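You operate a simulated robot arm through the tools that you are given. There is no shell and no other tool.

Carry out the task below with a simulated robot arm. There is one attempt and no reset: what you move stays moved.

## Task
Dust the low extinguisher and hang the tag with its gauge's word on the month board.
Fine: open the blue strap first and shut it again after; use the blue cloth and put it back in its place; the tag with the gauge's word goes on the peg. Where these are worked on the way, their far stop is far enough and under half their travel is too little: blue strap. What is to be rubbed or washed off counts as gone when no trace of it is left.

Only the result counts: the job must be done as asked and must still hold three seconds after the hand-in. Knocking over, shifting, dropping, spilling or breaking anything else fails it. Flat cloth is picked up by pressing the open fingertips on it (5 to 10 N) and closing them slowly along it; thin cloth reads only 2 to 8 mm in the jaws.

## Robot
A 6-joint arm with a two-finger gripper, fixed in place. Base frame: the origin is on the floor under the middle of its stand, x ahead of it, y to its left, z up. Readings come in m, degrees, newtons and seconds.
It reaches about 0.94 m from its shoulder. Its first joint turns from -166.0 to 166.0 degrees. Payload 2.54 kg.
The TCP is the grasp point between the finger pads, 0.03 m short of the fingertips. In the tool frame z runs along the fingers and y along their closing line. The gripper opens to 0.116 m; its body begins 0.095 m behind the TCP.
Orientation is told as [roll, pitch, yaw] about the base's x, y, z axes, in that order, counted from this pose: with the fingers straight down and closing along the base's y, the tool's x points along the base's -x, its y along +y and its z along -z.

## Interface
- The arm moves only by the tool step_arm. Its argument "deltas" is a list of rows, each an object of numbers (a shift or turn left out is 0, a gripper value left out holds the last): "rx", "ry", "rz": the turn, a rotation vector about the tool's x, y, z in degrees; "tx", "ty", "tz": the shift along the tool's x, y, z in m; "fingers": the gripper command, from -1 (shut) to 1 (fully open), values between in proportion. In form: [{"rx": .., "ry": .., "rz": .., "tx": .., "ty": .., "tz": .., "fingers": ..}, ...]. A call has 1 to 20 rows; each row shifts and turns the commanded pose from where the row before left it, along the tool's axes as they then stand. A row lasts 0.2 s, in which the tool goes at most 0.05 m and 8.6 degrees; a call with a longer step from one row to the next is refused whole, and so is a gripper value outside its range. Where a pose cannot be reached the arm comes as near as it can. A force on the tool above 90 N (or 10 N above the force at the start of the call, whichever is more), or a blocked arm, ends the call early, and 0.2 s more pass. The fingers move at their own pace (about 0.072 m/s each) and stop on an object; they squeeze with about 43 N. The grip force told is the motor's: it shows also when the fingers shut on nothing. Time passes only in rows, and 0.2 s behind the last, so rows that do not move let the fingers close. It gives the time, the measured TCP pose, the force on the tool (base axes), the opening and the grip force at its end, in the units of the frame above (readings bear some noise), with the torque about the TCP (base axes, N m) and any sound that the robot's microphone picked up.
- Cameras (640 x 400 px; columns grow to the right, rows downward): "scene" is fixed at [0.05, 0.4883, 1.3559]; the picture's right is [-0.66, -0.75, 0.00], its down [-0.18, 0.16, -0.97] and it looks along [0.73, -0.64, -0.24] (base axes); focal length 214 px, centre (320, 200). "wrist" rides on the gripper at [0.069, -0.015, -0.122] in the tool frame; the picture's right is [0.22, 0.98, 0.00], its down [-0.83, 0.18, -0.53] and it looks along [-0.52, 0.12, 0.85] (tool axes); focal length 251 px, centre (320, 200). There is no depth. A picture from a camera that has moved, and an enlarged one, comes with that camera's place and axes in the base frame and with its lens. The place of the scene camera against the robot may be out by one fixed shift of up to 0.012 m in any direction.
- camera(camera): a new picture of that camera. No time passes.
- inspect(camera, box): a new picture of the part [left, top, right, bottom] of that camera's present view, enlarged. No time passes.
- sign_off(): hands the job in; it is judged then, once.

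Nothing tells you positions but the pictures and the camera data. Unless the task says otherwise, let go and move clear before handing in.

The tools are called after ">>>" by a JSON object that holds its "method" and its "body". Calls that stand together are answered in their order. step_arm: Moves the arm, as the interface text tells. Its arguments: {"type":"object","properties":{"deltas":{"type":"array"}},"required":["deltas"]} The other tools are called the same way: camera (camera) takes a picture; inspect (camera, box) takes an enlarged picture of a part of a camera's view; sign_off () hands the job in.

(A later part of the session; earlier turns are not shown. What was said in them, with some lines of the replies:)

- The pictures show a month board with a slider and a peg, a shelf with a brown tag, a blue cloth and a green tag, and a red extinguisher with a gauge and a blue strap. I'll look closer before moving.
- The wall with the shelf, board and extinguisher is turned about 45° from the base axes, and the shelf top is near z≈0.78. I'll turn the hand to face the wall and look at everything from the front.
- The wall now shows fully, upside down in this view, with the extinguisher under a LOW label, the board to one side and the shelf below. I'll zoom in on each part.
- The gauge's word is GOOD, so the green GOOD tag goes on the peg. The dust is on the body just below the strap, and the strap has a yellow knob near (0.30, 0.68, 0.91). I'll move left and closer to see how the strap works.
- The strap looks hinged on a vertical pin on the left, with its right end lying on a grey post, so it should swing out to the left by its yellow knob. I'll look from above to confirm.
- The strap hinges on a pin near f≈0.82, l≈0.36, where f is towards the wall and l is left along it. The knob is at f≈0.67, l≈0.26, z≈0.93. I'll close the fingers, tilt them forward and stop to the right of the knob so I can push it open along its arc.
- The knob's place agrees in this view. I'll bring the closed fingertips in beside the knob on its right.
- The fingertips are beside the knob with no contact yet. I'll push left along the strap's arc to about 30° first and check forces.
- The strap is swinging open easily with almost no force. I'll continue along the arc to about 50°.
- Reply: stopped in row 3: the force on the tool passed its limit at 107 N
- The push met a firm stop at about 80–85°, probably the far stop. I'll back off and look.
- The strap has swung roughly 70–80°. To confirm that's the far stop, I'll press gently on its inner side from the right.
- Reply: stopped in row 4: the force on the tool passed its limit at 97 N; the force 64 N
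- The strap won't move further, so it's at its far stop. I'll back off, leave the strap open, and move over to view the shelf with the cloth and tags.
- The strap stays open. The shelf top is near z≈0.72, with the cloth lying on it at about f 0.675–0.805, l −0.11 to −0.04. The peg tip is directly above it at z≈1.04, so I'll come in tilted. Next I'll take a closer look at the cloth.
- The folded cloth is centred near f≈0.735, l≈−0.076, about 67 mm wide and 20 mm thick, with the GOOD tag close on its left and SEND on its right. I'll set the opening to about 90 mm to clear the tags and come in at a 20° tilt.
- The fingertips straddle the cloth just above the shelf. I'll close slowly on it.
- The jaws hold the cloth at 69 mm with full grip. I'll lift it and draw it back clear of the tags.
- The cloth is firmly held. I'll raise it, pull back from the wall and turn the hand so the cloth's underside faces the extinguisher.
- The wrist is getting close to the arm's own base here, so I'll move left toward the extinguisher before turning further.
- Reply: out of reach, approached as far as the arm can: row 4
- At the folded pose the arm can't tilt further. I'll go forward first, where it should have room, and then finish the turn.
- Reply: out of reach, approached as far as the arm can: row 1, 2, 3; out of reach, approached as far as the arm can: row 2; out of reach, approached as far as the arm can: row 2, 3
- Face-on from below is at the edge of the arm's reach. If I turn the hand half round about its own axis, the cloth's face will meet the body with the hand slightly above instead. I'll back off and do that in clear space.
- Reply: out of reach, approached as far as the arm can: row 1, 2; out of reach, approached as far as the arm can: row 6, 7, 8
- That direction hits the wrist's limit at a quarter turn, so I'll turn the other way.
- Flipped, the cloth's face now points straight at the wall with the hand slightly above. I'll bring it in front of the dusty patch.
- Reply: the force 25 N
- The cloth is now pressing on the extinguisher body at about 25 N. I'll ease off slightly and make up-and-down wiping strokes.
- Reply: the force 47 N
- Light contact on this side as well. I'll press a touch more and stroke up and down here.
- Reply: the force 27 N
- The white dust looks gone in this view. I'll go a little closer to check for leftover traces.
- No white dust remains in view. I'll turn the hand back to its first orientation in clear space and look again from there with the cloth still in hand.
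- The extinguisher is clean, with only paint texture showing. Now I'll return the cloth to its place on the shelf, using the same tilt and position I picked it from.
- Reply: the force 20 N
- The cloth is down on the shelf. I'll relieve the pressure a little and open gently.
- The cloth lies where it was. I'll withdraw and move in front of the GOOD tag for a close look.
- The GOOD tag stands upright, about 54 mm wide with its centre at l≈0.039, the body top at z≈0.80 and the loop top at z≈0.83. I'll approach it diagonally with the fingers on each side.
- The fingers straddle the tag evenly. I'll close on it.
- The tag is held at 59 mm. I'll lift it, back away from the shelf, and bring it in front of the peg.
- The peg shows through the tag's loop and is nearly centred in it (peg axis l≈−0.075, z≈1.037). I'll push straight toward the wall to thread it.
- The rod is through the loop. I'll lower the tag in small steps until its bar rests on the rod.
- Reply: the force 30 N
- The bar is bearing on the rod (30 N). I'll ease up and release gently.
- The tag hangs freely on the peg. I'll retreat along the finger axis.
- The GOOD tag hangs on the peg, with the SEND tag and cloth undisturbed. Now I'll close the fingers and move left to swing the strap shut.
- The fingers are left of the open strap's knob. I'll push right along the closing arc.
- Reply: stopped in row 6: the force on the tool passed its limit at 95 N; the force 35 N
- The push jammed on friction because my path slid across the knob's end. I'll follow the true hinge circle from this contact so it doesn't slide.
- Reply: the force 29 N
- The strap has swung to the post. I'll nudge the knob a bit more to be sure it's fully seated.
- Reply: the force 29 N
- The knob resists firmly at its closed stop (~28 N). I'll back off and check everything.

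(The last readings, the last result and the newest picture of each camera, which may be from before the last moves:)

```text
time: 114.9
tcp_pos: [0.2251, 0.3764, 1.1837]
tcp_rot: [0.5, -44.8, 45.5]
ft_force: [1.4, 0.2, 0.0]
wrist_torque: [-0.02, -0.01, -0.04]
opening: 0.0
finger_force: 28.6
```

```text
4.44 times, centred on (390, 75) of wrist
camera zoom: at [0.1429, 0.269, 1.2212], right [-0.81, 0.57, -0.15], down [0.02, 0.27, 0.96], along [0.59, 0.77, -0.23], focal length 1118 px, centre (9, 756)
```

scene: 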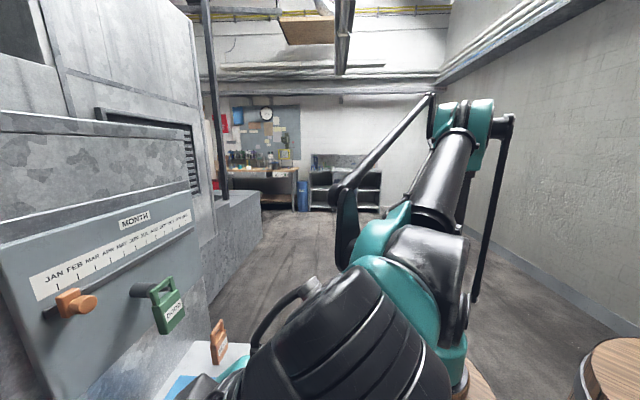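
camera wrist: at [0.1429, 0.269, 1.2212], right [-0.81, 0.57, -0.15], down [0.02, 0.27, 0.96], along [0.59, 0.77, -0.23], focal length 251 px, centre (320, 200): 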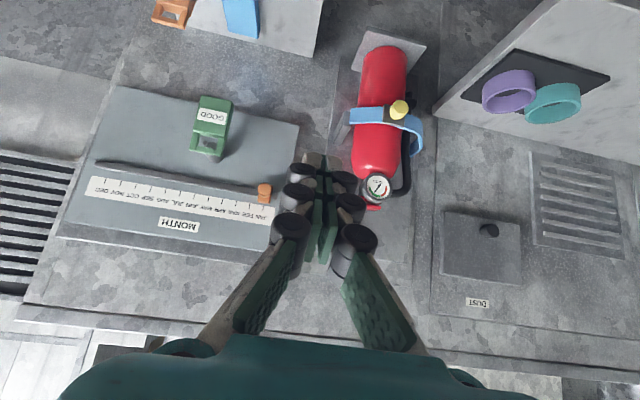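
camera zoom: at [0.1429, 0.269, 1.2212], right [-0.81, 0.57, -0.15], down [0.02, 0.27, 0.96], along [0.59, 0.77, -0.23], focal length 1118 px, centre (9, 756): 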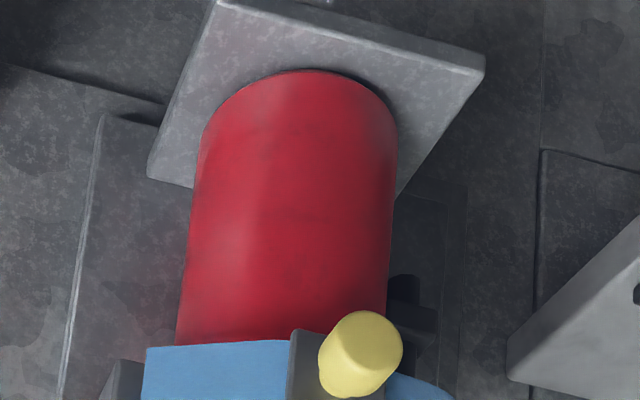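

Everything checks out in the last views:
- **Extinguisher:** the body is clean.
- **Strap:** it is shut against its post.
- **Cloth:** it is back on the shelf where it lay.
- **Tag:** GOOD, the gauge's word, hangs on the peg.

The hand is empty and clear of everything, so I'm handing in.

>>> {"method": "sign_off", "body": {}}

```text
The job is handed in.
```

The low extinguisher is dusted and the green GOOD tag, matching the word on its gauge, hangs on the month board's peg. I've handed the job in; no verdict came back.

- **Strap:** I swung the blue strap open until it stopped against about 100 N, then shut it again after wiping. It held firm against its post at about 28 N.
- **Dust:** I wiped the patch below the strap from the front and from both sides. No white dust shows in the close-up pictures taken afterwards.
- **Cloth:** The blue cloth is back on the shelf in the spot and direction I picked it up from.
- **Tag:** The GOOD tag hangs freely on the thin part of the peg.

The SEND tag, the rings and the month slider look undisturbed in the last pictures. The hand was empty and clear when I handed in. Pushing the strap passed the arm's 90 N limit three times: twice confirming its open stop, and once when the knob jammed while closing. I saw no damage or shift from it.
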